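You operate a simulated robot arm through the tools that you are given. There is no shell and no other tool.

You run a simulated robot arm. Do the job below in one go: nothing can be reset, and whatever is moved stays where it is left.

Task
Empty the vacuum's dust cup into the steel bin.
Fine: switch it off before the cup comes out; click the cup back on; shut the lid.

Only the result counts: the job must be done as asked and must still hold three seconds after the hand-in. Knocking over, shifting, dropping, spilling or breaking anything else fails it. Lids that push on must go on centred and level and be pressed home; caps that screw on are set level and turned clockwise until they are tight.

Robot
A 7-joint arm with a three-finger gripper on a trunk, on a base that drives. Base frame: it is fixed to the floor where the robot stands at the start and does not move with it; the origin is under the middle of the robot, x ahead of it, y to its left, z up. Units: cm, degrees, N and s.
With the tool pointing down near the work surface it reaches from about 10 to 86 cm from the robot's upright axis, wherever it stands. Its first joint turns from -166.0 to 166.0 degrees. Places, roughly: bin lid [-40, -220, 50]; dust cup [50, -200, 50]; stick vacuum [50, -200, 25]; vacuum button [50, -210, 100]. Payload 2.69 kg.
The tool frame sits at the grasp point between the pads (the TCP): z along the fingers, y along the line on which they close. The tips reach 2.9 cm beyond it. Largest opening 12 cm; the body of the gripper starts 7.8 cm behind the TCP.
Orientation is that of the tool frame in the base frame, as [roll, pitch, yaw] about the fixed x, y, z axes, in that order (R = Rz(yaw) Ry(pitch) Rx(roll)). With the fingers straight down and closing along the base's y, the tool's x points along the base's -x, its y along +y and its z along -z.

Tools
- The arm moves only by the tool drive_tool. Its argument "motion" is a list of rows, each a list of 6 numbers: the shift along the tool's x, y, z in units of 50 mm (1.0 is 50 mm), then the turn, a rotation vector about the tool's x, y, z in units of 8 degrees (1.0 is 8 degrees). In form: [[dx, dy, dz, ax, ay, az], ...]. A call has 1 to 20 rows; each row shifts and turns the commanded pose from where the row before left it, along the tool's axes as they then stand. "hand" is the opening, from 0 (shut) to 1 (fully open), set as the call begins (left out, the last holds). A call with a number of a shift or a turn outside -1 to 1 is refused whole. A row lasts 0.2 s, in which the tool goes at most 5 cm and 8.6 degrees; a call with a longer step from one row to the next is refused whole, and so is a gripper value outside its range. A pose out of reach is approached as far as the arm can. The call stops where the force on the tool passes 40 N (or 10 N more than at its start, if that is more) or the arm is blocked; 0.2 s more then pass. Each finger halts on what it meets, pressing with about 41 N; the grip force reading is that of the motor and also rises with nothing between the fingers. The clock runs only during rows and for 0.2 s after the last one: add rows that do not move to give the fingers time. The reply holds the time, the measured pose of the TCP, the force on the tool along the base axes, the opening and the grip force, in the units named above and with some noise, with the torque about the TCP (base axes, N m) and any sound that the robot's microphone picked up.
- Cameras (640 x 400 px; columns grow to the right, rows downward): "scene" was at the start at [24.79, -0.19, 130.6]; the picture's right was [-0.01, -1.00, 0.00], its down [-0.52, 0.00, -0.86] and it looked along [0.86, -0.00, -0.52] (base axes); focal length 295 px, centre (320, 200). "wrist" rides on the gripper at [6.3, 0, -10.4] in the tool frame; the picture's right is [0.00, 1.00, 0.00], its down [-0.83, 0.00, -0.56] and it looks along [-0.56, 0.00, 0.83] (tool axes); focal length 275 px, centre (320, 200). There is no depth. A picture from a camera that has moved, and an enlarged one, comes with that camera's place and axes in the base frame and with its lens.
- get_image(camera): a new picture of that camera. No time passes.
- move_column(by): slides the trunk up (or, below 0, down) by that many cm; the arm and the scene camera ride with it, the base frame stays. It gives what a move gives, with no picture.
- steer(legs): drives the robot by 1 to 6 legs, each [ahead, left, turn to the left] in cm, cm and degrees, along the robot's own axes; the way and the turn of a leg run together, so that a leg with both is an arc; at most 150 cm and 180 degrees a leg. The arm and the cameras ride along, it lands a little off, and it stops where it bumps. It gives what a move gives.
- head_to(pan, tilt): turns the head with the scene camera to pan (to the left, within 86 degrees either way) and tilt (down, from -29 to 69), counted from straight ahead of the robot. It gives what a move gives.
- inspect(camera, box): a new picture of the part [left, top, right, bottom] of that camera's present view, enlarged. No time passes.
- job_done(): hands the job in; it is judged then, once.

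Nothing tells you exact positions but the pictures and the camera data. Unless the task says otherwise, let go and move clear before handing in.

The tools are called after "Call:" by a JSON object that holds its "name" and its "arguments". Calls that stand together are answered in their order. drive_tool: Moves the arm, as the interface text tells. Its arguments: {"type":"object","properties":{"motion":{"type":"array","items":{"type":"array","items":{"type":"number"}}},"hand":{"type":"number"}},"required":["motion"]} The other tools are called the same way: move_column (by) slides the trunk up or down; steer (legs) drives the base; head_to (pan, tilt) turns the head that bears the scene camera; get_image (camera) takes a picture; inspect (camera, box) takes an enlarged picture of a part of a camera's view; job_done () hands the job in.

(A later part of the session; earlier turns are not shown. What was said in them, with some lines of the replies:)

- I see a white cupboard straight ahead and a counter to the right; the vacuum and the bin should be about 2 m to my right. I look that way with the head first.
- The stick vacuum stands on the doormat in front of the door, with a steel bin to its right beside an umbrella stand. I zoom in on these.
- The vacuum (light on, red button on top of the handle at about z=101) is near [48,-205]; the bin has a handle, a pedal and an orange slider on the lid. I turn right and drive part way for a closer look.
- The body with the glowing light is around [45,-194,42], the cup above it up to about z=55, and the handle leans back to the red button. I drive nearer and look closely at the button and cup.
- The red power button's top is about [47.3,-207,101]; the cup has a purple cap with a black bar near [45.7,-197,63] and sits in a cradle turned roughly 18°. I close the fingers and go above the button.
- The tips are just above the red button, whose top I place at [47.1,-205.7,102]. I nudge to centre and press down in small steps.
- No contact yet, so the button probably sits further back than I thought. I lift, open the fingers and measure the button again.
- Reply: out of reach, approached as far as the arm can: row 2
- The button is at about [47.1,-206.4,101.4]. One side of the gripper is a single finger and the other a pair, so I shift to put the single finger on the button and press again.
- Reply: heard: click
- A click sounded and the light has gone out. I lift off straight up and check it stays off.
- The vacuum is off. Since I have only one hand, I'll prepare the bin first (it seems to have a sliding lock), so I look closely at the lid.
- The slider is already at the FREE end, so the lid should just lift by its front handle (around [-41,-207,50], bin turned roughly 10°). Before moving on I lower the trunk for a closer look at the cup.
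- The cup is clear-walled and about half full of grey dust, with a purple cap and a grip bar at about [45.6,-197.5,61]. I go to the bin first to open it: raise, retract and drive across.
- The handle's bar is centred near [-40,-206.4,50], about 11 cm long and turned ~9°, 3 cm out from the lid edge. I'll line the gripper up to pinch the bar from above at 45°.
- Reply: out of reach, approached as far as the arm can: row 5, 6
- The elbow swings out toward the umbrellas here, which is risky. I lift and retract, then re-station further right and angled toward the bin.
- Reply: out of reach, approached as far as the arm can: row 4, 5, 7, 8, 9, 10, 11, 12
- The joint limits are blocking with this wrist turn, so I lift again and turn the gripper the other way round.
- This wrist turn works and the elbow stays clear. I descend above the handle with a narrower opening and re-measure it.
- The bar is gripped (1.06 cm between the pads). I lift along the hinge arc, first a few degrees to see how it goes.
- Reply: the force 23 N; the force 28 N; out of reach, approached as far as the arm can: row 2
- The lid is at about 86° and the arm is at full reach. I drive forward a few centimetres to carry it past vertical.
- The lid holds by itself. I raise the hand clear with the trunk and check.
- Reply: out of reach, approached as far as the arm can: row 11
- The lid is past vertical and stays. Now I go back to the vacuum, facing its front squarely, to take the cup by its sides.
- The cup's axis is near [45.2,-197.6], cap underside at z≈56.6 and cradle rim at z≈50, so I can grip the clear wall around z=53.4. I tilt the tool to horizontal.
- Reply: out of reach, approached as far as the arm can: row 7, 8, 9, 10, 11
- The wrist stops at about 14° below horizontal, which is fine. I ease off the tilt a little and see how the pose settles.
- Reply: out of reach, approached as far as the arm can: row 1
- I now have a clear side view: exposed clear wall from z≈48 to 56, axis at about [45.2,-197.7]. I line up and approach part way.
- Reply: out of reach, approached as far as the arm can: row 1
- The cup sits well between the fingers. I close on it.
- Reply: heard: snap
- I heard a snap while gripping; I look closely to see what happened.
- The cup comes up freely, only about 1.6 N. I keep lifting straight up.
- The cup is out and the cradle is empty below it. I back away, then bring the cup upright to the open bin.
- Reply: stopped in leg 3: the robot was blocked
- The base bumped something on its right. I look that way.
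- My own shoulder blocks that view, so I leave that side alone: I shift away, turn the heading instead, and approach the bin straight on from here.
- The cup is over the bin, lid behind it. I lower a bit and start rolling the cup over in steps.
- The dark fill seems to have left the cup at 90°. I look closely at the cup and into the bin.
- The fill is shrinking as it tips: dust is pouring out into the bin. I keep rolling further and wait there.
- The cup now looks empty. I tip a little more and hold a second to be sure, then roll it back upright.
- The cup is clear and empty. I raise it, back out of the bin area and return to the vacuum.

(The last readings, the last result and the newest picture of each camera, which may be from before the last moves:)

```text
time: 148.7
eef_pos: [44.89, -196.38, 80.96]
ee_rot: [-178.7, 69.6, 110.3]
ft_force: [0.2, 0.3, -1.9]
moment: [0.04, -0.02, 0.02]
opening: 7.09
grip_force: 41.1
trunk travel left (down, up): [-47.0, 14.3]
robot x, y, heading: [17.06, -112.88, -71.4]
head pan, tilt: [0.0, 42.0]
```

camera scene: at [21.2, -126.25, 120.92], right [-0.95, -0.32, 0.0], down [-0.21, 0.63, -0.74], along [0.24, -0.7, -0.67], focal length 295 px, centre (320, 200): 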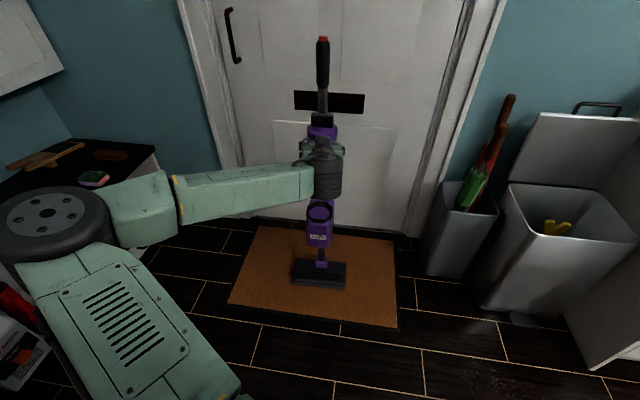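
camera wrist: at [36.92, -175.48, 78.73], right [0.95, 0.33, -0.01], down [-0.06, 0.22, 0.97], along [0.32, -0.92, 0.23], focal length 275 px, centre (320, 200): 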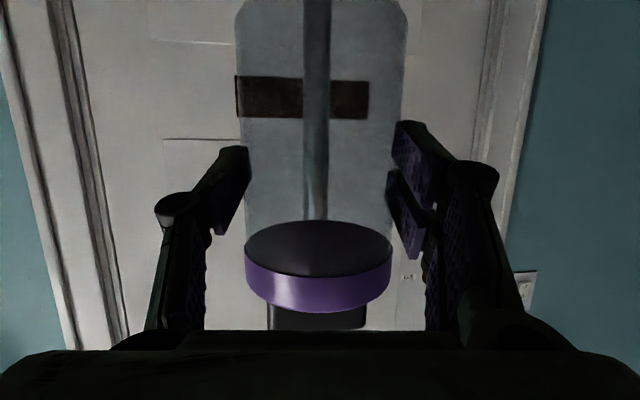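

Call:
{"name": "drive_tool", "arguments": {"motion": [[-0.022, -0.022, 0.06, 0, 0, 0], [0, 0, 0, 0, 0, 0]]}}

Call:
{"name": "move_column", "arguments": {"by": -19}}

Call:
{"name": "get_image", "arguments": {"camera": "wrist"}}

Call:
{"name": "inspect", "arguments": {"camera": "scene", "box": [260, 100, 390, 280]}}

```text
time: 149.3
eef_pos: [44.95, -196.78, 81.0]
ee_rot: [-178.7, 69.6, 110.3]
ft_force: [-0.7, 0.0, -1.3]
moment: [0.04, 0.01, -0.02]
opening: 7.13
grip_force: 41.1
trunk travel left (down, up): [-47.0, 14.3]
robot x, y, heading: [17.11, -112.8, -71.4]
head pan, tilt: [0.0, 42.0]
```

```text
time: 151.4
eef_pos: [44.89, -196.68, 62.01]
ee_rot: [-178.7, 69.6, 110.2]
ft_force: [0.8, -1.0, -1.3]
moment: [0.04, 0.02, -0.03]
opening: 7.11
grip_force: 40.9
trunk travel left (down, up): [-28.0, 33.3]
robot x, y, heading: [17.51, -113.07, -71.1]
head pan, tilt: [0.0, 42.0]
```

```text
taken
camera wrist: at [41.01, -185.44, 59.77], right [0.94, 0.33, -0.01], down [-0.07, 0.22, 0.97], along [0.32, -0.92, 0.23], focal length 275 px, centre (320, 200)
```

wrist: 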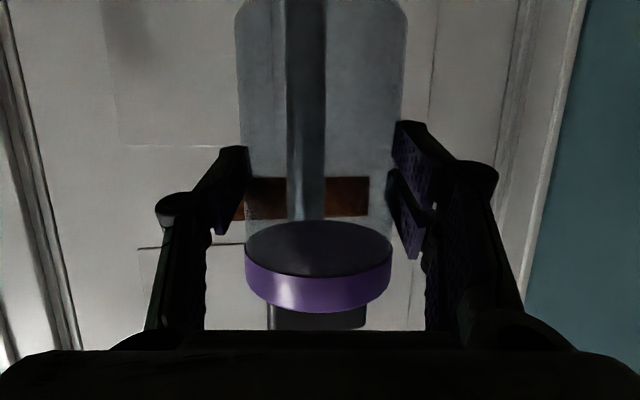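

```text
2.22 times, centred on (325, 190) of scene
camera zoom: at [25.23, -135.89, 101.94], right [-0.95, -0.32, 0.0], down [-0.21, 0.63, -0.74], along [0.24, -0.7, -0.67], focal length 656 px, centre (309, 222)
```

zoom: 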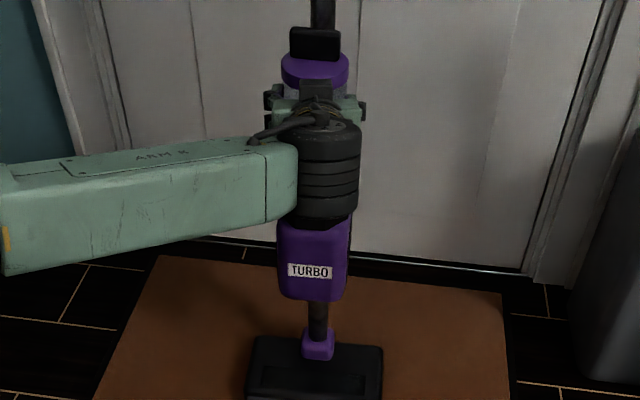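

Call:
{"name": "move_column", "arguments": {"by": -5}}

Call:
{"name": "move_column", "arguments": {"by": -2}}

Call:
{"name": "get_image", "arguments": {"camera": "wrist"}}

```text
time: 152.3
eef_pos: [44.92, -196.67, 57.0]
ee_rot: [-178.7, 69.6, 110.3]
ft_force: [1.2, -0.1, -1.5]
moment: [0.02, 0.02, 0.03]
opening: 7.1
grip_force: 41.2
trunk travel left (down, up): [-23.0, 38.3]
robot x, y, heading: [17.17, -112.83, -71.4]
head pan, tilt: [0.0, 42.0]
```

```text
time: 152.9
eef_pos: [44.99, -196.78, 54.98]
ee_rot: [-178.8, 69.7, 110.3]
ft_force: [0.2, 0.8, -1.1]
moment: [0.04, 0.0, 0.01]
opening: 7.11
grip_force: 40.8
trunk travel left (down, up): [-21.0, 40.3]
robot x, y, heading: [17.44, -113.0, -71.7]
head pan, tilt: [0.0, 42.0]
```

```text
taken
camera wrist: at [41.01, -185.44, 52.76], right [0.94, 0.33, -0.01], down [-0.07, 0.22, 0.97], along [0.32, -0.92, 0.23], focal length 275 px, centre (320, 200)
```

wrist: 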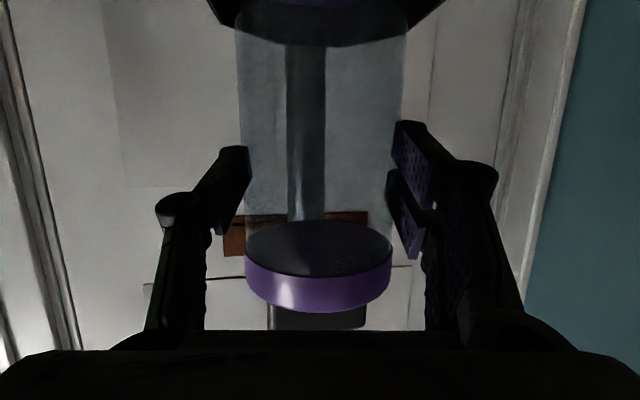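

The cup is lined up with the collar. I lower slowly, watching the force for the click.

Call:
{"name": "move_column", "arguments": {"by": -1}}

Call:
{"name": "move_column", "arguments": {"by": -0.6}}

Call:
{"name": "move_column", "arguments": {"by": -0.4}}

Call:
{"name": "get_image", "arguments": {"camera": "wrist"}}

```text
time: 153.5
eef_pos: [44.97, -196.83, 54.03]
ee_rot: [-178.7, 69.6, 110.3]
ft_force: [0.0, -0.3, -1.3]
moment: [0.0, 0.0, -0.01]
opening: 7.09
grip_force: 41.5
trunk travel left (down, up): [-20.0, 41.3]
robot x, y, heading: [17.25, -113.43, -71.6]
head pan, tilt: [0.0, 42.0]
```

```text
time: 154.1
eef_pos: [44.97, -196.76, 53.37]
ee_rot: [-178.7, 69.7, 110.3]
ft_force: [0.2, -0.2, -1.6]
moment: [0.02, 0.01, 0.02]
opening: 7.08
grip_force: 40.9
trunk travel left (down, up): [-19.4, 41.9]
robot x, y, heading: [17.11, -113.09, -71.2]
head pan, tilt: [0.0, 42.0]
```

```text
time: 154.6
eef_pos: [44.93, -196.78, 53.25]
ee_rot: [-178.6, 69.9, 110.2]
ft_force: [-1.3, 0.3, 8.9]
moment: [-0.19, -0.05, 0.46]
opening: 7.09
grip_force: 41.5
trunk travel left (down, up): [-19.0, 42.3]
robot x, y, heading: [17.49, -113.37, -71.2]
head pan, tilt: [0.0, 42.0]
heard: snap
```

```text
taken
camera wrist: at [40.99, -185.47, 50.98], right [0.94, 0.33, -0.01], down [-0.07, 0.23, 0.97], along [0.32, -0.92, 0.24], focal length 275 px, centre (320, 200)
```

wrist: 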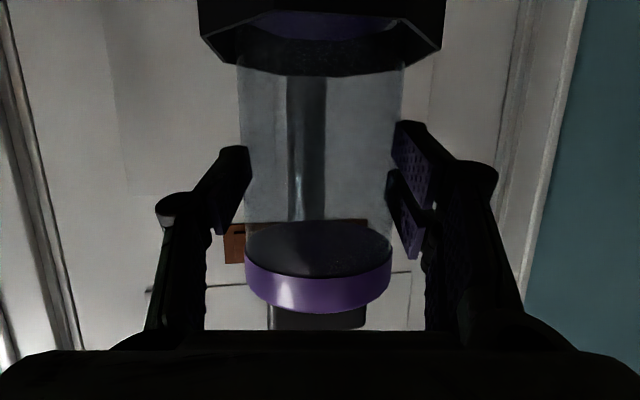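

A snap sounded with 9 N of push: the cup has clicked on. I press slightly more to be sure, then open the fingers gently.

Call:
{"name": "move_column", "arguments": {"by": -0.3}}

Call:
{"name": "drive_tool", "arguments": {"hand": 1, "motion": [[0, 0, 0, 0, 0, 0], [0, 0, 0, 0, 0, 0], [0, 0, 0, 0, 0, 0], [0, 0, 0, 0, 0, 0], [0, 0, 0, 0, 0, 0], [0, 0, 0, 0, 0, 0]]}}

Call:
{"name": "get_image", "arguments": {"camera": "wrist"}}

```text
time: 155.1
eef_pos: [44.81, -196.72, 53.28]
ee_rot: [-178.8, 70.2, 110.3]
ft_force: [-2.6, 2.1, 24.8]
moment: [-0.31, 0.2, 0.95]
opening: 7.07
grip_force: 40.4
trunk travel left (down, up): [-18.7, 42.6]
robot x, y, heading: [17.61, -112.9, -71.5]
head pan, tilt: [0.0, 42.0]
```

```text
time: 156.5
eef_pos: [45.0, -196.8, 52.74]
ee_rot: [-178.7, 69.6, 110.3]
ft_force: [0.5, -0.7, 1.0]
moment: [-0.01, -0.01, 0.01]
opening: 12.0
grip_force: 0.0
trunk travel left (down, up): [-18.7, 42.6]
robot x, y, heading: [17.4, -112.72, -71.5]
head pan, tilt: [0.0, 42.0]
```

```text
taken
camera wrist: at [41.01, -185.44, 50.47], right [0.94, 0.33, -0.01], down [-0.07, 0.22, 0.97], along [0.32, -0.92, 0.23], focal length 275 px, centre (320, 200)
```

wrist: 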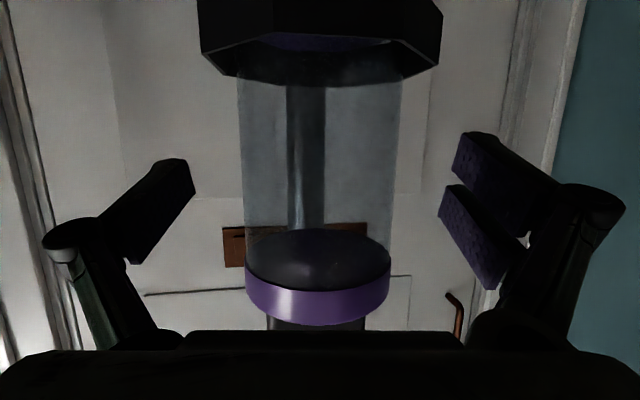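

Call:
{"name": "inspect", "arguments": {"camera": "wrist", "box": [180, 0, 460, 330]}}

Call:
{"name": "inspect", "arguments": {"camera": "scene", "box": [260, 60, 400, 220]}}

```text
1.21 times, centred on (320, 165) of wrist
camera zoom: at [41.01, -185.44, 50.47], right [0.94, 0.33, -0.01], down [-0.07, 0.22, 0.97], along [0.32, -0.92, 0.23], focal length 334 px, centre (320, 242)
```

zoom: 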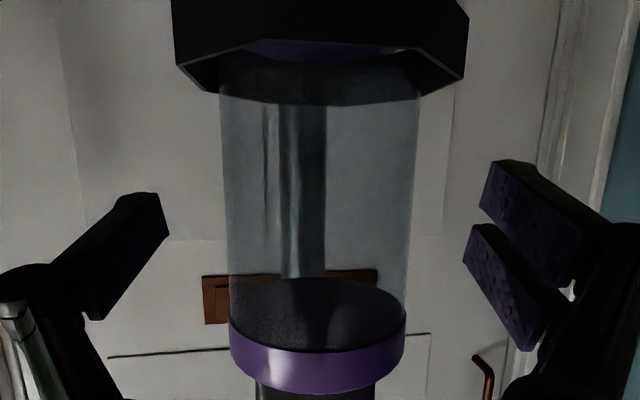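

```text
2.50 times, centred on (330, 140) of scene
camera zoom: at [25.23, -135.89, 92.64], right [-0.95, -0.32, 0.0], down [-0.21, 0.63, -0.74], along [0.24, -0.7, -0.67], focal length 738 px, centre (295, 350)
```

zoom: 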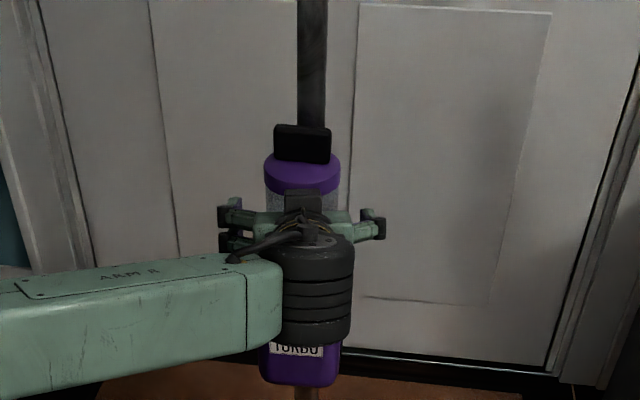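

Seated upright and level. I retract the fingers straight back off the cup and back the base away.

Call:
{"name": "drive_tool", "arguments": {"motion": [[0.13, 0, -0.35, 0, 0, 0], [0.137, 0, -0.36, 0, 0, 0], [0.137, 0, -0.36, 0, 0, 0], [0.137, 0, -0.36, 0, 0, 0]]}}

Call:
{"name": "steer", "arguments": {"legs": [[-14, 0, 0]]}}

Call:
{"name": "get_image", "arguments": {"camera": "wrist"}}

Call:
{"name": "get_image", "arguments": {"camera": "scene"}}

```text
time: 157.5
eef_pos: [42.42, -189.4, 52.66]
ee_rot: [-178.7, 69.7, 110.2]
ft_force: [-0.8, -0.5, -0.8]
moment: [-0.01, -0.04, 0.03]
opening: 12.0
grip_force: 0.2
trunk travel left (down, up): [-18.7, 42.6]
robot x, y, heading: [17.31, -113.18, -71.2]
head pan, tilt: [0.0, 42.0]
```

```text
time: 158.9
eef_pos: [38.15, -176.07, 52.66]
ee_rot: [-178.8, 69.7, 110.4]
ft_force: [0.4, -0.6, -0.1]
moment: [-0.01, 0.0, -0.01]
opening: 12.01
grip_force: 0.0
trunk travel left (down, up): [-18.7, 42.6]
robot x, y, heading: [13.04, -99.77, -71.1]
head pan, tilt: [0.0, 42.0]
```

```text
taken
camera wrist: at [34.14, -164.78, 50.38], right [0.94, 0.33, -0.01], down [-0.07, 0.22, 0.97], along [0.32, -0.92, 0.23], focal length 275 px, centre (320, 200)
```

wrist: 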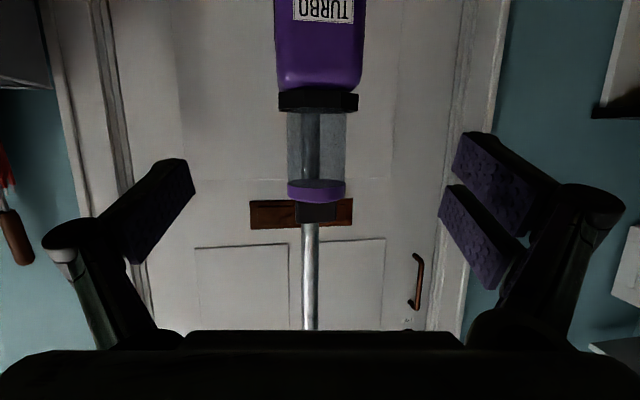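

```text
taken
camera scene: at [20.78, -122.61, 92.63], right [-0.95, -0.32, 0.0], down [-0.22, 0.63, -0.74], along [0.24, -0.7, -0.67], focal length 295 px, centre (320, 200)
```

scene: 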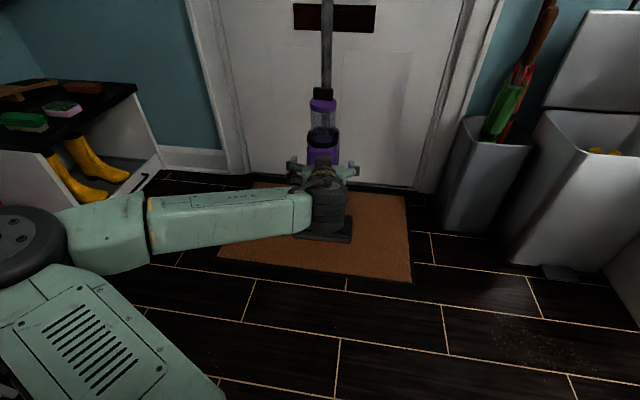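

Call:
{"name": "inspect", "arguments": {"camera": "wrist", "box": [240, 50, 400, 240]}}

Call:
{"name": "inspect", "arguments": {"camera": "scene", "box": [280, 60, 370, 180]}}

```text
2.11 times, centred on (320, 145) of wrist
camera zoom: at [34.14, -164.78, 50.38], right [0.94, 0.33, -0.01], down [-0.07, 0.22, 0.97], along [0.32, -0.92, 0.23], focal length 580 px, centre (320, 316)
```

zoom: 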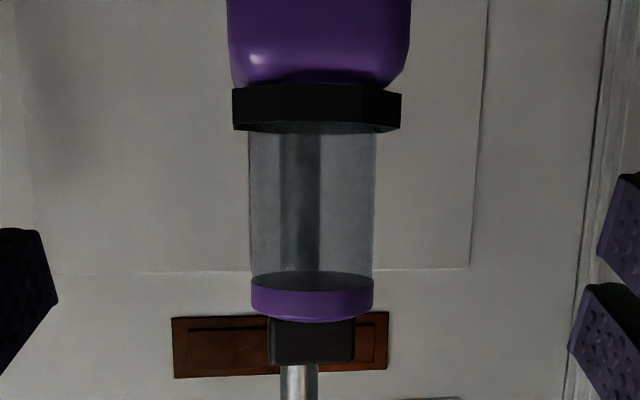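

```text
3.33 times, centred on (325, 120) of scene
camera zoom: at [20.78, -122.61, 92.63], right [-0.95, -0.32, 0.0], down [-0.22, 0.63, -0.74], along [0.24, -0.7, -0.67], focal length 983 px, centre (303, 467)
```

zoom: 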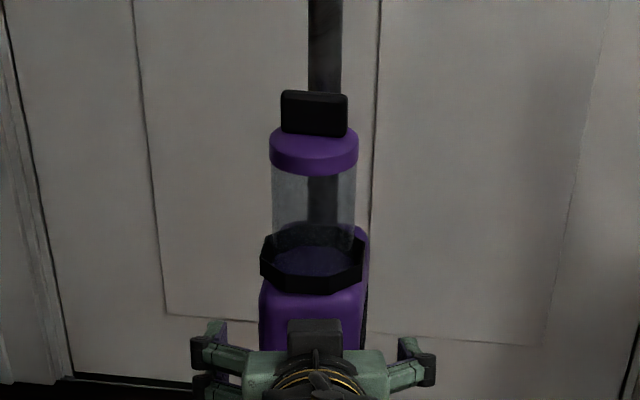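

Measured heights match the original seat (cap 56–58, bar top ~61.6), so the cup is home. Now I raise, bring the tool back to pointing down, and go to close the lid.

Call:
{"name": "move_column", "arguments": {"by": 30}}

Call:
{"name": "drive_tool", "arguments": {"hand": 0.3, "motion": [[0, 0, 0, 0, 0.97, 0], [0, 0, 0, 0, 0.97, 0], [0, 0, 0, 0, 0.97, 0], [0, 0, 0, 0, 0.97, 0], [0, 0, 0, 0, 0.97, 0], [0, 0, 0, 0, 0.97, 0], [0, 0, 0, 0, 0.97, 0], [0, 0, 0, 0, 0.97, 0], [0, 0, 0, 0, 0.97, 0], [0, 0, 0, 0, 0, 0]]}}

Call:
{"name": "get_image", "arguments": {"camera": "scene"}}

```text
time: 161.9
eef_pos: [38.13, -176.05, 82.62]
ee_rot: [-178.7, 69.7, 110.4]
ft_force: [0.2, -0.2, 0.4]
moment: [0.01, -0.03, 0.01]
opening: 12.01
grip_force: 0.1
trunk travel left (down, up): [-48.7, 12.6]
robot x, y, heading: [12.94, -99.68, -71.3]
head pan, tilt: [0.0, 42.0]
```

```text
time: 164.1
eef_pos: [38.07, -176.04, 82.63]
ee_rot: [-179.5, -0.3, 109.1]
ft_force: [-0.2, -0.4, 0.0]
moment: [0.0, 0.01, 0.04]
opening: 3.61
grip_force: 0.0
trunk travel left (down, up): [-48.7, 12.6]
robot x, y, heading: [13.16, -99.93, -71.2]
head pan, tilt: [0.0, 42.0]
```

```text
taken
camera scene: at [20.78, -122.61, 122.64], right [-0.95, -0.32, 0.0], down [-0.22, 0.63, -0.74], along [0.24, -0.7, -0.67], focal length 295 px, centre (320, 200)
```

scene: 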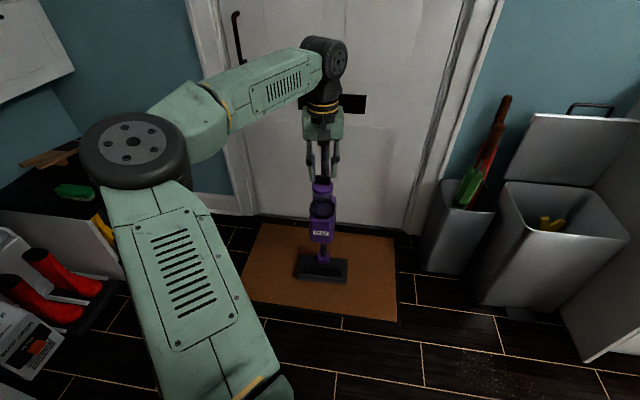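

Call:
{"name": "drive_tool", "arguments": {"motion": [[0.6, 0, -0.4, 0, 0, 0], [0.8, 0, -0.4, 0, 0, 0], [0.8, 0, -0.4, 0, 0, 0], [0.8, 0, -0.4, 0, 0, 0], [0.8, 0, -0.4, 0, 0, 0], [0.8, 0, 0, 0, 0, 0], [0.8, 0, 0, 0, 0, 0], [0.8, 0, 0, 0, 0, 0]]}}

Call:
{"name": "steer", "arguments": {"legs": [[32, 0, 0], [0, 0, -6.3], [0, -74, 0]]}}

Call:
{"name": "get_image", "arguments": {"camera": "scene"}}

```text
time: 165.9
eef_pos: [28.01, -146.81, 92.71]
ee_rot: [-179.5, -0.2, 109.1]
ft_force: [-0.3, 0.1, -0.5]
moment: [-0.02, -0.03, -0.02]
opening: 3.6
grip_force: 0.1
trunk travel left (down, up): [-48.7, 12.6]
robot x, y, heading: [12.63, -100.12, -71.0]
head pan, tilt: [0.0, 42.0]
```

```text
time: 174.4
eef_pos: [-40.42, -194.25, 92.6]
ee_rot: [-179.4, -0.2, 102.1]
ft_force: [1.1, 0.5, -0.1]
moment: [0.04, 0.02, -0.01]
opening: 3.59
grip_force: 0.3
trunk travel left (down, up): [-48.7, 12.6]
robot x, y, heading: [-49.79, -145.6, -78.3]
head pan, tilt: [0.0, 42.0]
```

```text
taken
camera scene: at [-44.72, -169.2, 122.64], right [-0.98, -0.2, 0.0], down [-0.14, 0.66, -0.74], along [0.15, -0.73, -0.67], focal length 295 px, centre (320, 200)
```

scene: 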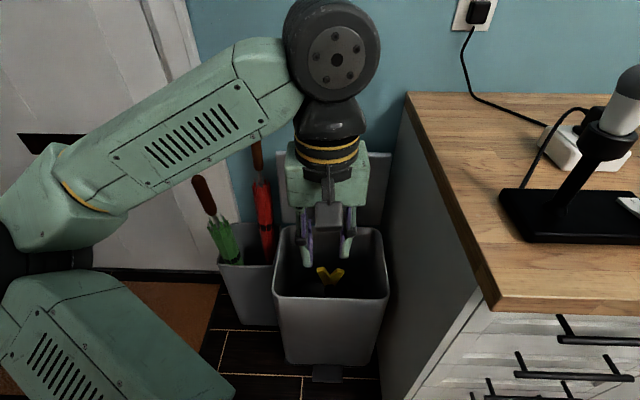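

The robot is back at the bin. I raise, turn the gripper as before and reach over the handle.

Call:
{"name": "move_column", "arguments": {"by": 10.3}}

Call:
{"name": "drive_tool", "arguments": {"motion": [[0, 0, 0, 0, 0, -1], [0, 0, 0, 0, 0, -1], [0, 0, 0, 0, 0, -1], [0, 0, 0, 0, 0, -1], [0, 0, 0, 0, 0, -1], [0, 0, 0, 0, 0, -1], [0, 0, 0, 0, 0, -1], [0, 0, 0, 0, 0, -1], [0, 0, 0, 0, 0, -1], [0, 0, 0, 0, 0, -1], [0, 0, 0, 0, 0, -0.9]]}}

Call:
{"name": "drive_tool", "arguments": {"motion": [[0.038, -0.9, 0.19, 0, 0, 0], [0.038, -0.9, 0.19, 0, 0, 0], [0.038, -0.9, 0.19, 0, 0, 0], [0.038, -0.9, 0.19, 0, 0, 0], [0.038, -0.9, 0.19, 0, 0, 0], [0.038, -0.9, 0.19, 0, 0, 0], [0.038, -0.9, 0.19, 0, 0, 0], [0, 0, 0, 0, 0, 0]]}}

Call:
{"name": "get_image", "arguments": {"camera": "wrist"}}

Call:
{"name": "get_image", "arguments": {"camera": "scene"}}

```text
time: 175.7
eef_pos: [-40.46, -194.11, 103.04]
ee_rot: [-179.5, -0.2, 102.1]
ft_force: [0.1, 0.0, -0.8]
moment: [-0.03, 0.01, -0.03]
opening: 3.61
grip_force: 0.0
trunk travel left (down, up): [-59.0, 2.3]
robot x, y, heading: [-49.96, -145.53, -78.2]
head pan, tilt: [0.0, 42.0]
```

```text
time: 178.1
eef_pos: [-40.51, -194.05, 103.02]
ee_rot: [179.9, -0.4, -170.5]
ft_force: [0.7, 0.3, 0.4]
moment: [-0.02, -0.03, 0.04]
opening: 3.6
grip_force: 0.1
trunk travel left (down, up): [-59.0, 2.3]
robot x, y, heading: [-49.61, -145.35, -78.1]
head pan, tilt: [0.0, 42.0]
```

```text
time: 179.9
eef_pos: [-36.66, -225.71, 95.91]
ee_rot: [179.9, -0.4, -170.7]
ft_force: [0.7, 0.8, -1.2]
moment: [-0.02, 0.02, 0.01]
opening: 3.6
grip_force: 0.1
trunk travel left (down, up): [-59.0, 2.3]
robot x, y, heading: [-50.06, -145.9, -78.1]
head pan, tilt: [0.0, 42.0]
```

```text
taken
camera wrist: at [-42.75, -226.75, 106.46], right [-0.17, 0.99, 0.0], down [0.82, 0.14, 0.55], along [0.54, 0.09, -0.84], focal length 275 px, centre (320, 200)
```

wrist: 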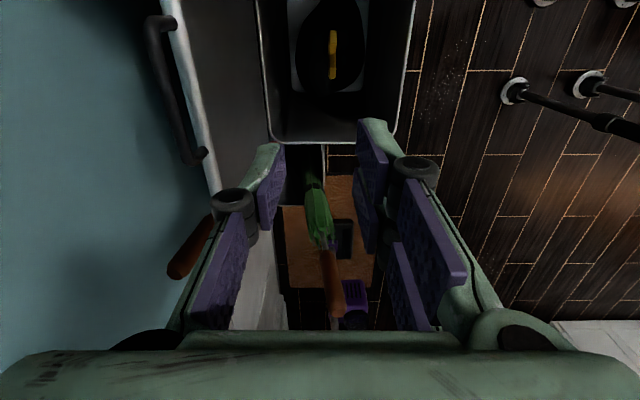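

```text
taken
camera scene: at [-44.71, -169.18, 132.94], right [-0.98, -0.2, 0.0], down [-0.14, 0.66, -0.74], along [0.15, -0.73, -0.67], focal length 295 px, centre (320, 200)
```

scene: 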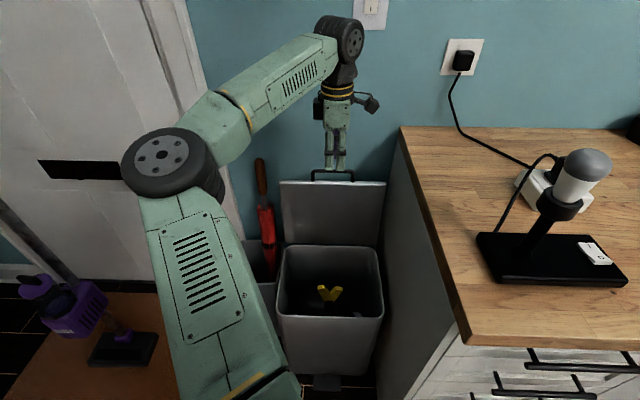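

Call:
{"name": "drive_tool", "arguments": {"motion": [[0.03, -0.88, 0.18, 0, 0, 0], [0.03, -0.88, 0.18, 0, 0, 0], [0.03, -0.88, 0.18, 0, 0, 0], [0, 0, 0, 0, 0, 0]]}}

Call:
{"name": "get_image", "arguments": {"camera": "wrist"}}

```text
time: 180.9
eef_pos: [-35.2, -237.47, 93.23]
ee_rot: [180.0, -0.2, -170.9]
ft_force: [-0.4, 0.1, -0.1]
moment: [0.0, -0.08, 0.02]
opening: 3.6
grip_force: 0.0
out of reach, approached as far as the arm can: row 3
trunk travel left (down, up): [-59.0, 2.3]
robot x, y, heading: [-49.58, -145.64, -78.4]
head pan, tilt: [0.0, 42.0]
```

```text
taken
camera wrist: at [-41.22, -238.59, 103.86], right [-0.17, 0.99, 0.0], down [0.82, 0.14, 0.55], along [0.54, 0.09, -0.83], focal length 275 px, centre (320, 200)
```

wrist: 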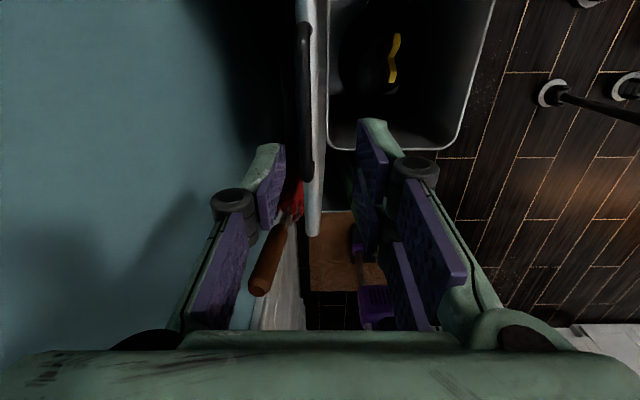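

Call:
{"name": "steer", "arguments": {"legs": [[1.3, 0, 0]]}}

Call:
{"name": "move_column", "arguments": {"by": -7}}

Call:
{"name": "get_image", "arguments": {"camera": "wrist"}}

```text
time: 181.7
eef_pos: [-34.83, -238.63, 93.34]
ee_rot: [179.8, -0.5, -170.8]
ft_force: [-0.1, -0.2, 0.5]
moment: [0.05, 0.0, 0.0]
opening: 3.6
grip_force: 0.2
trunk travel left (down, up): [-59.0, 2.3]
robot x, y, heading: [-49.59, -146.76, -78.5]
head pan, tilt: [0.0, 42.0]
```

```text
time: 182.8
eef_pos: [-34.76, -238.85, 86.41]
ee_rot: [180.0, -0.6, -170.6]
ft_force: [-0.1, 0.1, 0.0]
moment: [-0.02, 0.0, 0.0]
opening: 3.61
grip_force: 0.1
trunk travel left (down, up): [-52.0, 9.3]
robot x, y, heading: [-49.28, -147.06, -78.2]
head pan, tilt: [0.0, 42.0]
```

```text
taken
camera wrist: at [-40.89, -239.81, 96.9], right [-0.17, 0.99, 0.0], down [0.82, 0.14, 0.55], along [0.54, 0.09, -0.84], focal length 275 px, centre (320, 200)
```

wrist: 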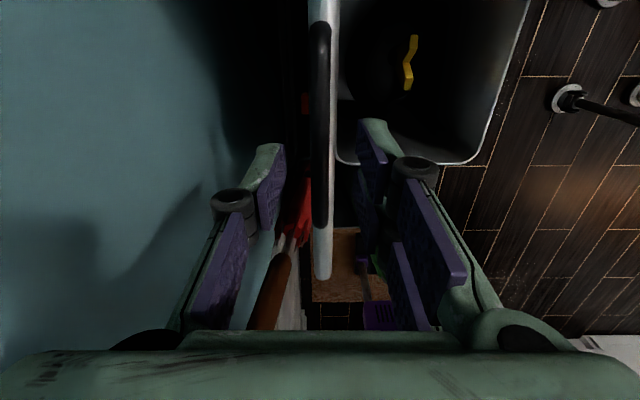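

Centred on the bar. I lower the last few centimetres and close.

Call:
{"name": "move_column", "arguments": {"by": -5}}

Call:
{"name": "drive_tool", "arguments": {"hand": 0, "motion": [[0, 0, 0, 0, 0, 0], [0, 0, 0, 0, 0, 0], [0, 0, 0, 0, 0, 0], [0, 0, 0, 0, 0, 0]]}}

Call:
{"name": "get_image", "arguments": {"camera": "wrist"}}

```text
time: 183.7
eef_pos: [-34.63, -238.76, 81.43]
ee_rot: [179.9, -0.5, -170.7]
ft_force: [0.8, -0.1, -0.3]
moment: [0.0, -0.03, -0.06]
opening: 3.61
grip_force: 0.2
trunk travel left (down, up): [-47.0, 14.3]
robot x, y, heading: [-49.44, -146.75, -78.3]
head pan, tilt: [0.0, 42.0]
```

```text
time: 184.7
eef_pos: [-34.83, -238.77, 81.37]
ee_rot: [179.8, -0.5, -170.6]
ft_force: [-0.5, 0.0, -0.2]
moment: [0.01, -0.01, 0.62]
opening: 1.09
grip_force: 37.7
trunk travel left (down, up): [-47.0, 14.3]
robot x, y, heading: [-49.53, -146.89, -78.3]
head pan, tilt: [0.0, 42.0]
```

```text
taken
camera wrist: at [-40.88, -239.83, 91.88], right [-0.17, 0.99, 0.0], down [0.82, 0.14, 0.55], along [0.54, 0.09, -0.84], focal length 275 px, centre (320, 200)
```

wrist: 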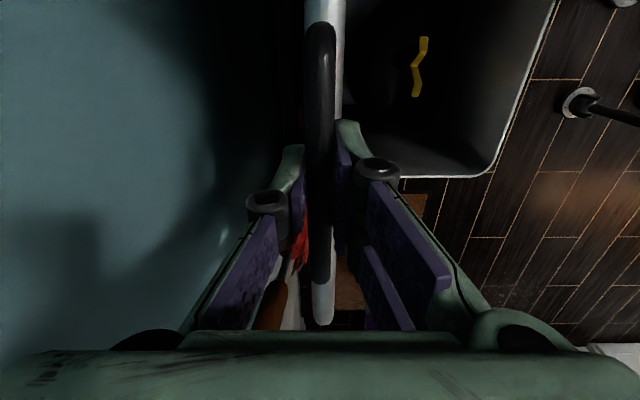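

Gripped. I bring the lid back down along the arc in stages.

Call:
{"name": "drive_tool", "arguments": {"motion": [[0, 0.257, -0.02, 0, 0, 0], [0, 0.257, -0.02, 0, 0, 0], [0, 0.258, 0.002, 0, 0, 0], [0, 0.258, 0.002, 0, 0, 0], [0, 0.257, 0.025, 0, 0, 0], [0, 0.257, 0.025, 0, 0, 0], [0, 0.254, 0.047, 0, 0, 0], [0, 0.254, 0.047, 0, 0, 0]]}}

Call:
{"name": "drive_tool", "arguments": {"motion": [[0, 0.249, 0.069, 0, 0, 0], [0, 0.249, 0.069, 0, 0, 0], [0, 0.242, 0.09, 0, 0, 0], [0, 0.242, 0.09, 0, 0, 0], [0, 0.233, 0.112, 0, 0, 0], [0, 0.233, 0.112, 0, 0, 0]]}}

Call:
{"name": "get_image", "arguments": {"camera": "scene"}}

```text
time: 186.5
eef_pos: [-36.49, -228.77, 80.53]
ee_rot: [179.6, -0.5, -170.7]
ft_force: [-2.5, -5.9, -1.0]
moment: [-0.05, -0.22, 0.41]
opening: 1.07
grip_force: 37.2
trunk travel left (down, up): [-47.0, 14.3]
robot x, y, heading: [-49.96, -146.48, -78.2]
head pan, tilt: [0.0, 42.0]
```

```text
time: 187.9
eef_pos: [-37.87, -221.62, 78.12]
ee_rot: [179.8, -0.6, -170.8]
ft_force: [-7.3, -9.6, 0.2]
moment: [-0.08, -0.16, -0.3]
opening: 1.05
grip_force: 37.9
trunk travel left (down, up): [-47.0, 14.3]
robot x, y, heading: [-49.15, -146.86, -78.3]
head pan, tilt: [0.0, 42.0]
```

```text
taken
camera scene: at [-44.5, -170.59, 120.9], right [-0.98, -0.2, 0.0], down [-0.14, 0.66, -0.74], along [0.15, -0.73, -0.67], focal length 295 px, centre (320, 200)
```

scene: 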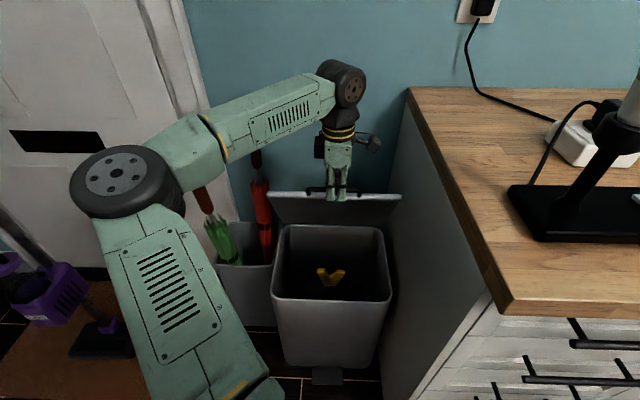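

Call:
{"name": "drive_tool", "arguments": {"motion": [[0, 0.222, 0.131, 0, 0, 0], [0, 0.222, 0.131, 0, 0, 0], [0, 0.21, 0.15, 0, 0, 0], [0, 0.21, 0.15, 0, 0, 0], [0, 0.197, 0.167, 0, 0, 0], [0, 0.197, 0.167, 0, 0, 0], [0, 0.181, 0.184, 0, 0, 0], [0, 0.181, 0.184, 0, 0, 0]]}}

Call:
{"name": "drive_tool", "arguments": {"motion": [[0, 0.164, 0.2, 0, 0, 0], [0, 0.164, 0.2, 0, 0, 0], [0, 0.146, 0.212, 0, 0, 0], [0, 0.146, 0.212, 0, 0, 0], [0, 0.127, 0.225, 0, 0, 0], [0, 0.127, 0.225, 0, 0, 0]]}}

Call:
{"name": "get_image", "arguments": {"camera": "scene"}}

```text
time: 189.7
eef_pos: [-38.95, -213.47, 71.87]
ee_rot: [179.8, -0.5, -170.7]
ft_force: [-10.8, -9.2, -0.5]
moment: [0.02, -0.75, -0.94]
opening: 1.11
grip_force: 38.4
trunk travel left (down, up): [-47.0, 14.3]
robot x, y, heading: [-49.5, -147.14, -78.2]
head pan, tilt: [0.0, 42.0]
```

```text
time: 191.1
eef_pos: [-39.89, -209.19, 65.51]
ee_rot: [179.9, -0.4, -170.7]
ft_force: [-8.7, 3.4, 3.1]
moment: [0.02, -0.43, -1.05]
opening: 1.11
grip_force: 38.5
trunk travel left (down, up): [-47.0, 14.3]
robot x, y, heading: [-49.73, -147.1, -78.3]
head pan, tilt: [0.0, 42.0]
```

```text
taken
camera scene: at [-44.5, -170.39, 120.96], right [-0.98, -0.2, 0.0], down [-0.14, 0.65, -0.74], along [0.15, -0.73, -0.67], focal length 295 px, centre (320, 200)
```

scene: 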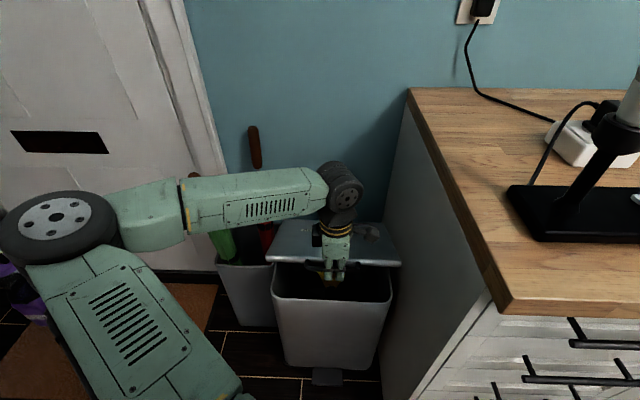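

Call:
{"name": "drive_tool", "arguments": {"motion": [[0.01, 0.108, 0.235, 0, 0, 0], [0.01, 0.108, 0.235, 0, 0, 0], [0.01, 0.086, 0.244, 0, 0, 0], [0.01, 0.086, 0.244, 0, 0, 0], [0.01, 0.064, 0.25, 0, 0, 0], [0.01, 0.064, 0.25, 0, 0, 0]]}}

Call:
{"name": "drive_tool", "arguments": {"motion": [[0.01, 0.043, 0.254, 0, 0, 0], [0, 0.043, 0.254, 0, 0, 0], [0, 0.022, 0.22, 0, 0, 0], [0, 0.022, 0.2, 0, 0, 0]]}}

Call:
{"name": "get_image", "arguments": {"camera": "scene"}}

```text
time: 192.5
eef_pos: [-40.57, -206.52, 58.23]
ee_rot: [179.7, -0.4, -170.7]
ft_force: [10.8, 18.2, 4.2]
moment: [0.24, -0.67, -0.92]
opening: 1.09
grip_force: 37.9
trunk travel left (down, up): [-47.0, 14.3]
robot x, y, heading: [-49.23, -147.07, -78.3]
head pan, tilt: [0.0, 42.0]
```

```text
time: 193.5
eef_pos: [-40.74, -205.86, 53.53]
ee_rot: [179.8, -0.5, -170.7]
ft_force: [7.3, 17.4, 0.6]
moment: [0.19, -0.73, -0.73]
opening: 1.07
grip_force: 37.3
trunk travel left (down, up): [-47.0, 14.3]
robot x, y, heading: [-49.41, -146.87, -78.2]
head pan, tilt: [0.0, 42.0]
```

```text
taken
camera scene: at [-44.45, -170.39, 120.94], right [-0.98, -0.2, 0.0], down [-0.14, 0.65, -0.74], along [0.15, -0.73, -0.67], focal length 295 px, centre (320, 200)
```

scene: 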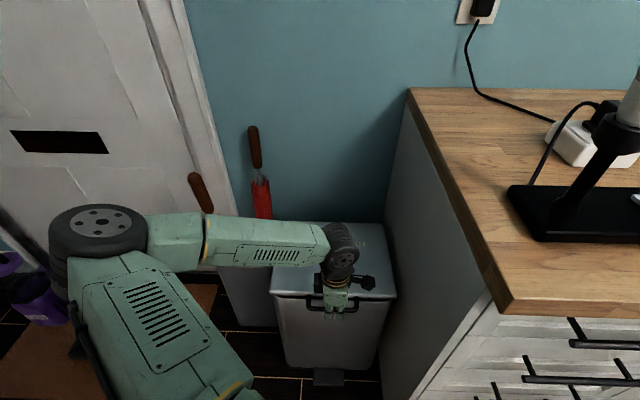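

Call:
{"name": "drive_tool", "arguments": {"motion": [[0, 0.06, 0.15, 0, 0, 0], [0, 0.02, 0.15, 0, 0, 0], [0, 0, 0.1, 0, 0, 0], [0, 0, 0, 0, 0, 0]]}}

Call:
{"name": "inspect", "arguments": {"camera": "scene", "box": [250, 200, 420, 390]}}

```text
time: 194.5
eef_pos: [-40.87, -205.41, 51.5]
ee_rot: [179.8, -0.5, -170.7]
ft_force: [6.1, 23.2, 8.2]
moment: [0.12, 0.14, -0.75]
opening: 1.07
grip_force: 37.9
trunk travel left (down, up): [-47.0, 14.3]
robot x, y, heading: [-49.92, -146.57, -78.1]
head pan, tilt: [0.0, 42.0]
```

```text
2.11 times, centred on (335, 295) of scene
camera zoom: at [-44.45, -170.33, 120.97], right [-0.98, -0.2, 0.0], down [-0.14, 0.65, -0.74], along [0.15, -0.73, -0.67], focal length 621 px, centre (288, 0)
```

zoom: 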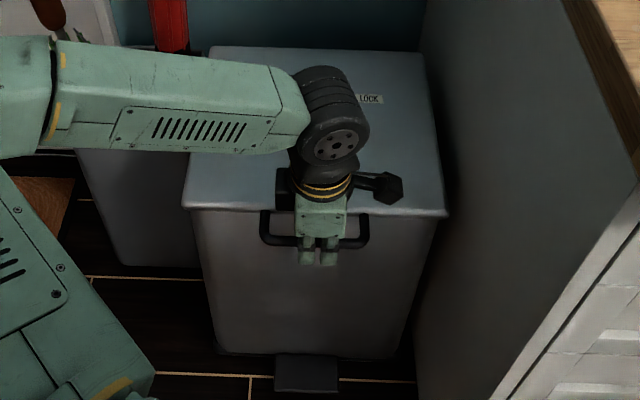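

The lid is down. I open the fingers and lift away.

Call:
{"name": "drive_tool", "arguments": {"hand": 0.28, "motion": [[0, 0, 0, 0, 0, 0], [0, 0, 0, 0, 0, 0], [0, 0, 0, 0, 0, 0]]}}

Call:
{"name": "get_image", "arguments": {"camera": "wrist"}}

```text
time: 195.3
eef_pos: [-40.86, -205.59, 51.54]
ee_rot: [179.9, -0.5, -170.7]
ft_force: [-1.1, 0.2, 0.1]
moment: [-0.04, 0.0, 0.0]
opening: 3.32
grip_force: 0.0
trunk travel left (down, up): [-47.0, 14.3]
robot x, y, heading: [-49.82, -146.72, -78.2]
head pan, tilt: [0.0, 42.0]
```

```text
taken
camera wrist: at [-46.92, -206.68, 62.08], right [-0.17, 0.99, 0.0], down [0.82, 0.14, 0.55], along [0.54, 0.09, -0.84], focal length 275 px, centre (320, 200)
```

wrist: 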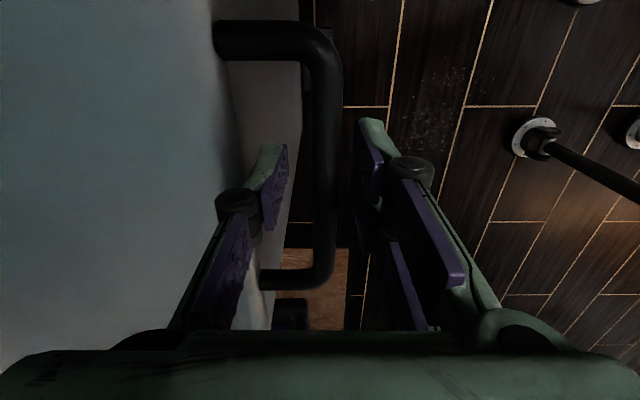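

Call:
{"name": "drive_tool", "arguments": {"motion": [[0, 0, -0.4, 0, 0, 0], [0, 0, -0.8, 0, 0, 0], [0, 0.1, -0.9, 0, 0, 0], [0, 0.2, -0.9, 0, 0, 0], [0, 0.3, -0.9, 0, 0, 0], [0, 0.3, -0.9, 0, 0, 0], [0, 0.3, -0.9, 0, 0, 0], [0, 0.3, -0.9, 0, 0, 0], [0, 0.3, -0.5, 0, 0, 0]]}}

Call:
{"name": "get_image", "arguments": {"camera": "scene"}}

Call:
{"name": "get_image", "arguments": {"camera": "wrist"}}

```text
time: 197.3
eef_pos: [-42.01, -196.8, 87.09]
ee_rot: [179.8, -0.4, -170.6]
ft_force: [-0.6, 0.0, 1.3]
moment: [-0.02, 0.02, -0.02]
opening: 3.39
grip_force: 0.2
trunk travel left (down, up): [-47.0, 14.3]
robot x, y, heading: [-49.57, -146.81, -78.4]
head pan, tilt: [0.0, 42.0]
```

```text
taken
camera scene: at [-44.46, -170.43, 120.94], right [-0.98, -0.2, 0.0], down [-0.14, 0.66, -0.74], along [0.15, -0.73, -0.67], focal length 295 px, centre (320, 200)
```

scene: 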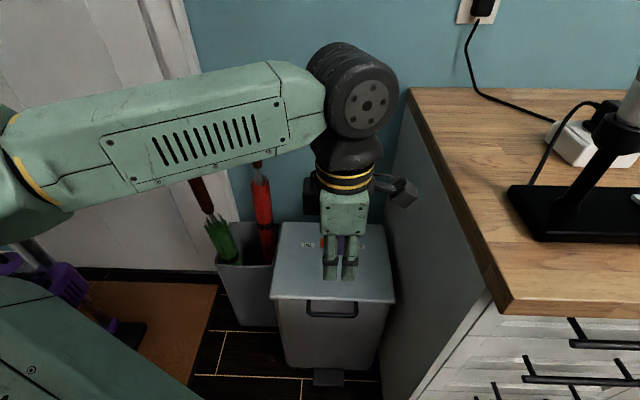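

```text
taken
camera wrist: at [-48.13, -197.8, 97.59], right [-0.17, 0.99, 0.0], down [0.82, 0.14, 0.55], along [0.54, 0.09, -0.84], focal length 275 px, centre (320, 200)
```

wrist: 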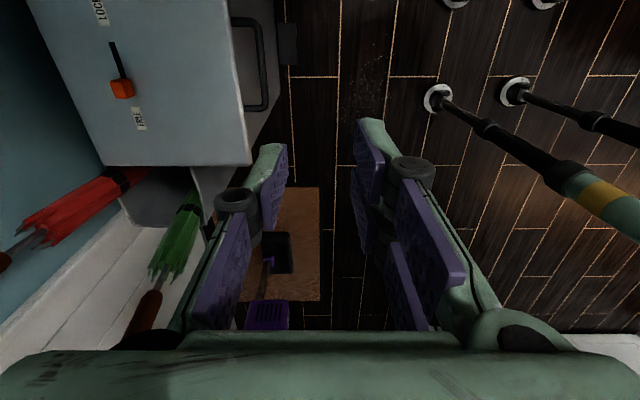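

Call:
{"name": "inspect", "arguments": {"camera": "scene", "box": [200, 200, 410, 390]}}

Call:
{"name": "drive_tool", "arguments": {"motion": [[0, 0.3, -0.5, 0, 0, 0], [0, 0.5, 0, 0, 0, 0], [0, 0.5, 0, 0, 0, 0], [0, 0, 0, 0, 0, 1], [0, 0, 0, 0, 0, 1], [0, 0, 0, 0, 0, 1], [0, 0, 0, 0, 0, 1], [0, 0, 0, 0, 0, 1], [0, 0, 0, 0, 0, 1], [0, 0, 0, 0, 0, 1], [0, 0, 0, 0, 0, 1], [0, 0, 0, 0, 0, 1], [0, 0, 0, 0, 0, 1], [0, 0, 0, 0, 0, 0.9]]}}

Call:
{"name": "steer", "arguments": {"legs": [[0, 35, 0]]}}

Call:
{"name": "head_to", "arguments": {"pan": -30, "tilt": 42}}

Call:
{"name": "get_image", "arguments": {"camera": "scene"}}

```text
2.11 times, centred on (305, 295) of scene
camera zoom: at [-44.46, -170.43, 120.94], right [-0.98, -0.2, 0.0], down [-0.14, 0.66, -0.74], along [0.15, -0.73, -0.67], focal length 621 px, centre (352, 0)
```

zoom: 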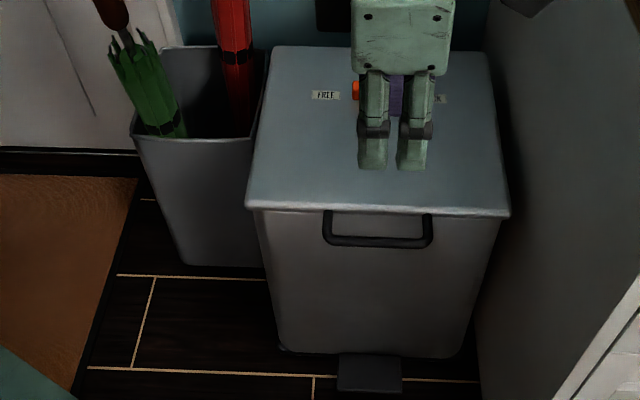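

```text
time: 200.3
eef_pos: [-42.89, -190.53, 89.69]
ee_rot: [-179.5, -0.3, 102.0]
ft_force: [-0.4, 0.2, 0.7]
moment: [0.0, -0.01, 0.03]
opening: 3.38
grip_force: 0.1
trunk travel left (down, up): [-47.0, 14.3]
robot x, y, heading: [-49.54, -146.7, -78.3]
head pan, tilt: [0.0, 42.0]
```

```text
time: 203.6
eef_pos: [-8.84, -183.45, 89.52]
ee_rot: [-179.5, -0.2, 102.0]
ft_force: [-0.5, 0.3, -1.2]
moment: [-0.03, 0.0, -0.04]
opening: 3.38
grip_force: 0.1
trunk travel left (down, up): [-47.0, 14.3]
robot x, y, heading: [-15.2, -139.71, -78.5]
head pan, tilt: [0.0, 42.0]
```

```text
time: 204.5
eef_pos: [-8.98, -183.38, 89.69]
ee_rot: [-179.5, -0.2, 102.0]
ft_force: [0.4, -0.5, 0.4]
moment: [0.03, -0.01, 0.01]
opening: 3.35
grip_force: 0.0
trunk travel left (down, up): [-47.0, 14.3]
robot x, y, heading: [-15.32, -139.89, -78.4]
head pan, tilt: [-30.0, 42.0]
```

```text
taken
camera scene: at [-14.7, -163.14, 120.94], right [-0.95, 0.31, 0.0], down [0.21, 0.64, -0.74], along [-0.23, -0.71, -0.67], focal length 295 px, centre (320, 200)
```

scene: 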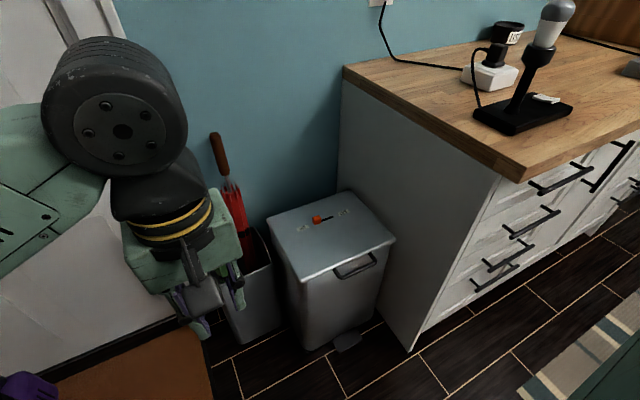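

The bin is shut flush with the slider still at FREE. A last look at the vacuum.

Call:
{"name": "steer", "arguments": {"legs": [[-25, 0, 0]]}}

Call:
{"name": "head_to", "arguments": {"pan": 15, "tilt": 30}}

Call:
{"name": "get_image", "arguments": {"camera": "scene"}}

Call:
{"name": "get_image", "arguments": {"camera": "wrist"}}

```text
time: 206.3
eef_pos: [-14.14, -158.69, 89.77]
ee_rot: [-179.6, -0.2, 101.9]
ft_force: [0.3, 0.0, 0.3]
moment: [-0.01, -0.04, -0.03]
opening: 3.37
grip_force: 0.0
trunk travel left (down, up): [-47.0, 14.3]
robot x, y, heading: [-20.62, -115.08, -78.3]
head pan, tilt: [-30.0, 42.0]
```

```text
time: 207.5
eef_pos: [-14.12, -158.67, 89.6]
ee_rot: [-179.5, -0.1, 102.1]
ft_force: [0.2, -0.5, 0.1]
moment: [-0.03, -0.03, -0.01]
opening: 3.34
grip_force: 0.1
trunk travel left (down, up): [-47.0, 14.3]
robot x, y, heading: [-20.41, -115.11, -78.4]
head pan, tilt: [15.0, 30.0]
```

```text
taken
camera scene: at [-13.12, -138.56, 122.76], right [-0.89, -0.45, 0.0], down [-0.22, 0.45, -0.87], along [0.39, -0.77, -0.5], focal length 295 px, centre (320, 200)
```

scene: 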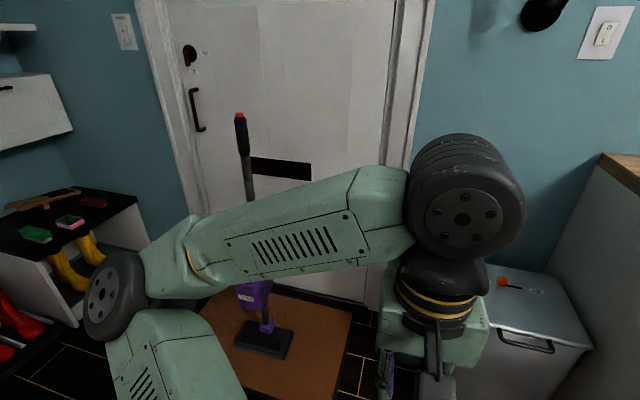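

```text
taken
camera wrist: at [-15.25, -152.55, 100.12], right [0.98, 0.21, -0.01], down [0.18, -0.81, 0.55], along [0.11, -0.54, -0.83], focal length 275 px, centre (320, 200)
```

wrist: 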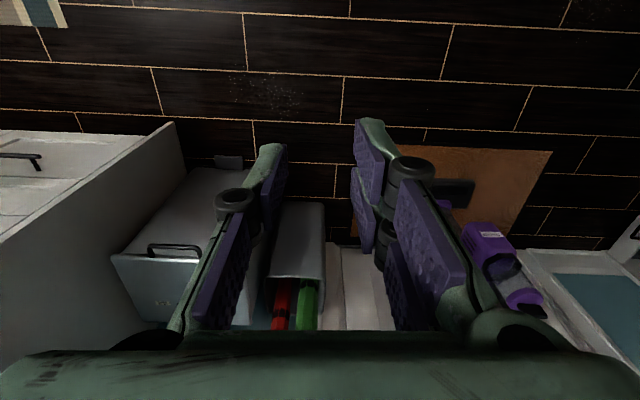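

The vacuum stands with its light off and the emptied cup seated. The bin lid is shut, and the hand is empty and clear. I hand the job in.

Call:
{"name": "job_done", "arguments": {}}

```text
The job is handed in.
```

The vacuum's dust cup is emptied into the steel bin, and the job is handed in; I haven't been told how it was judged.

- **Switched off first:** I pressed the red button on the handle before touching the cup. It clicked, the blue light went out, and it stayed out.
- **Emptied:** I tipped the cup over the open bin until its wall was clear all the way down.
- **Cup back on:** it snapped into its cradle at about 9 N. I then pressed it to about 25 N, and its measured height matches where it sat before.
- **Lid shut:** I brought the lid down by its handle until it sat flush. The slider is still at FREE, as I found it.

Three things were not perfectly clean:

- **Early snap:** the cup snapped loose as soon as I gripped it, before I pulled. I saw no damage.
- **Base bump:** while I carried the full cup, the base bumped something on its right. I couldn't see what it was, and I backed off at once.
- **Bin position:** the bin handle now measures about half a centimetre further forward than at the start. That is within my measuring error, but the bin may have moved slightly.
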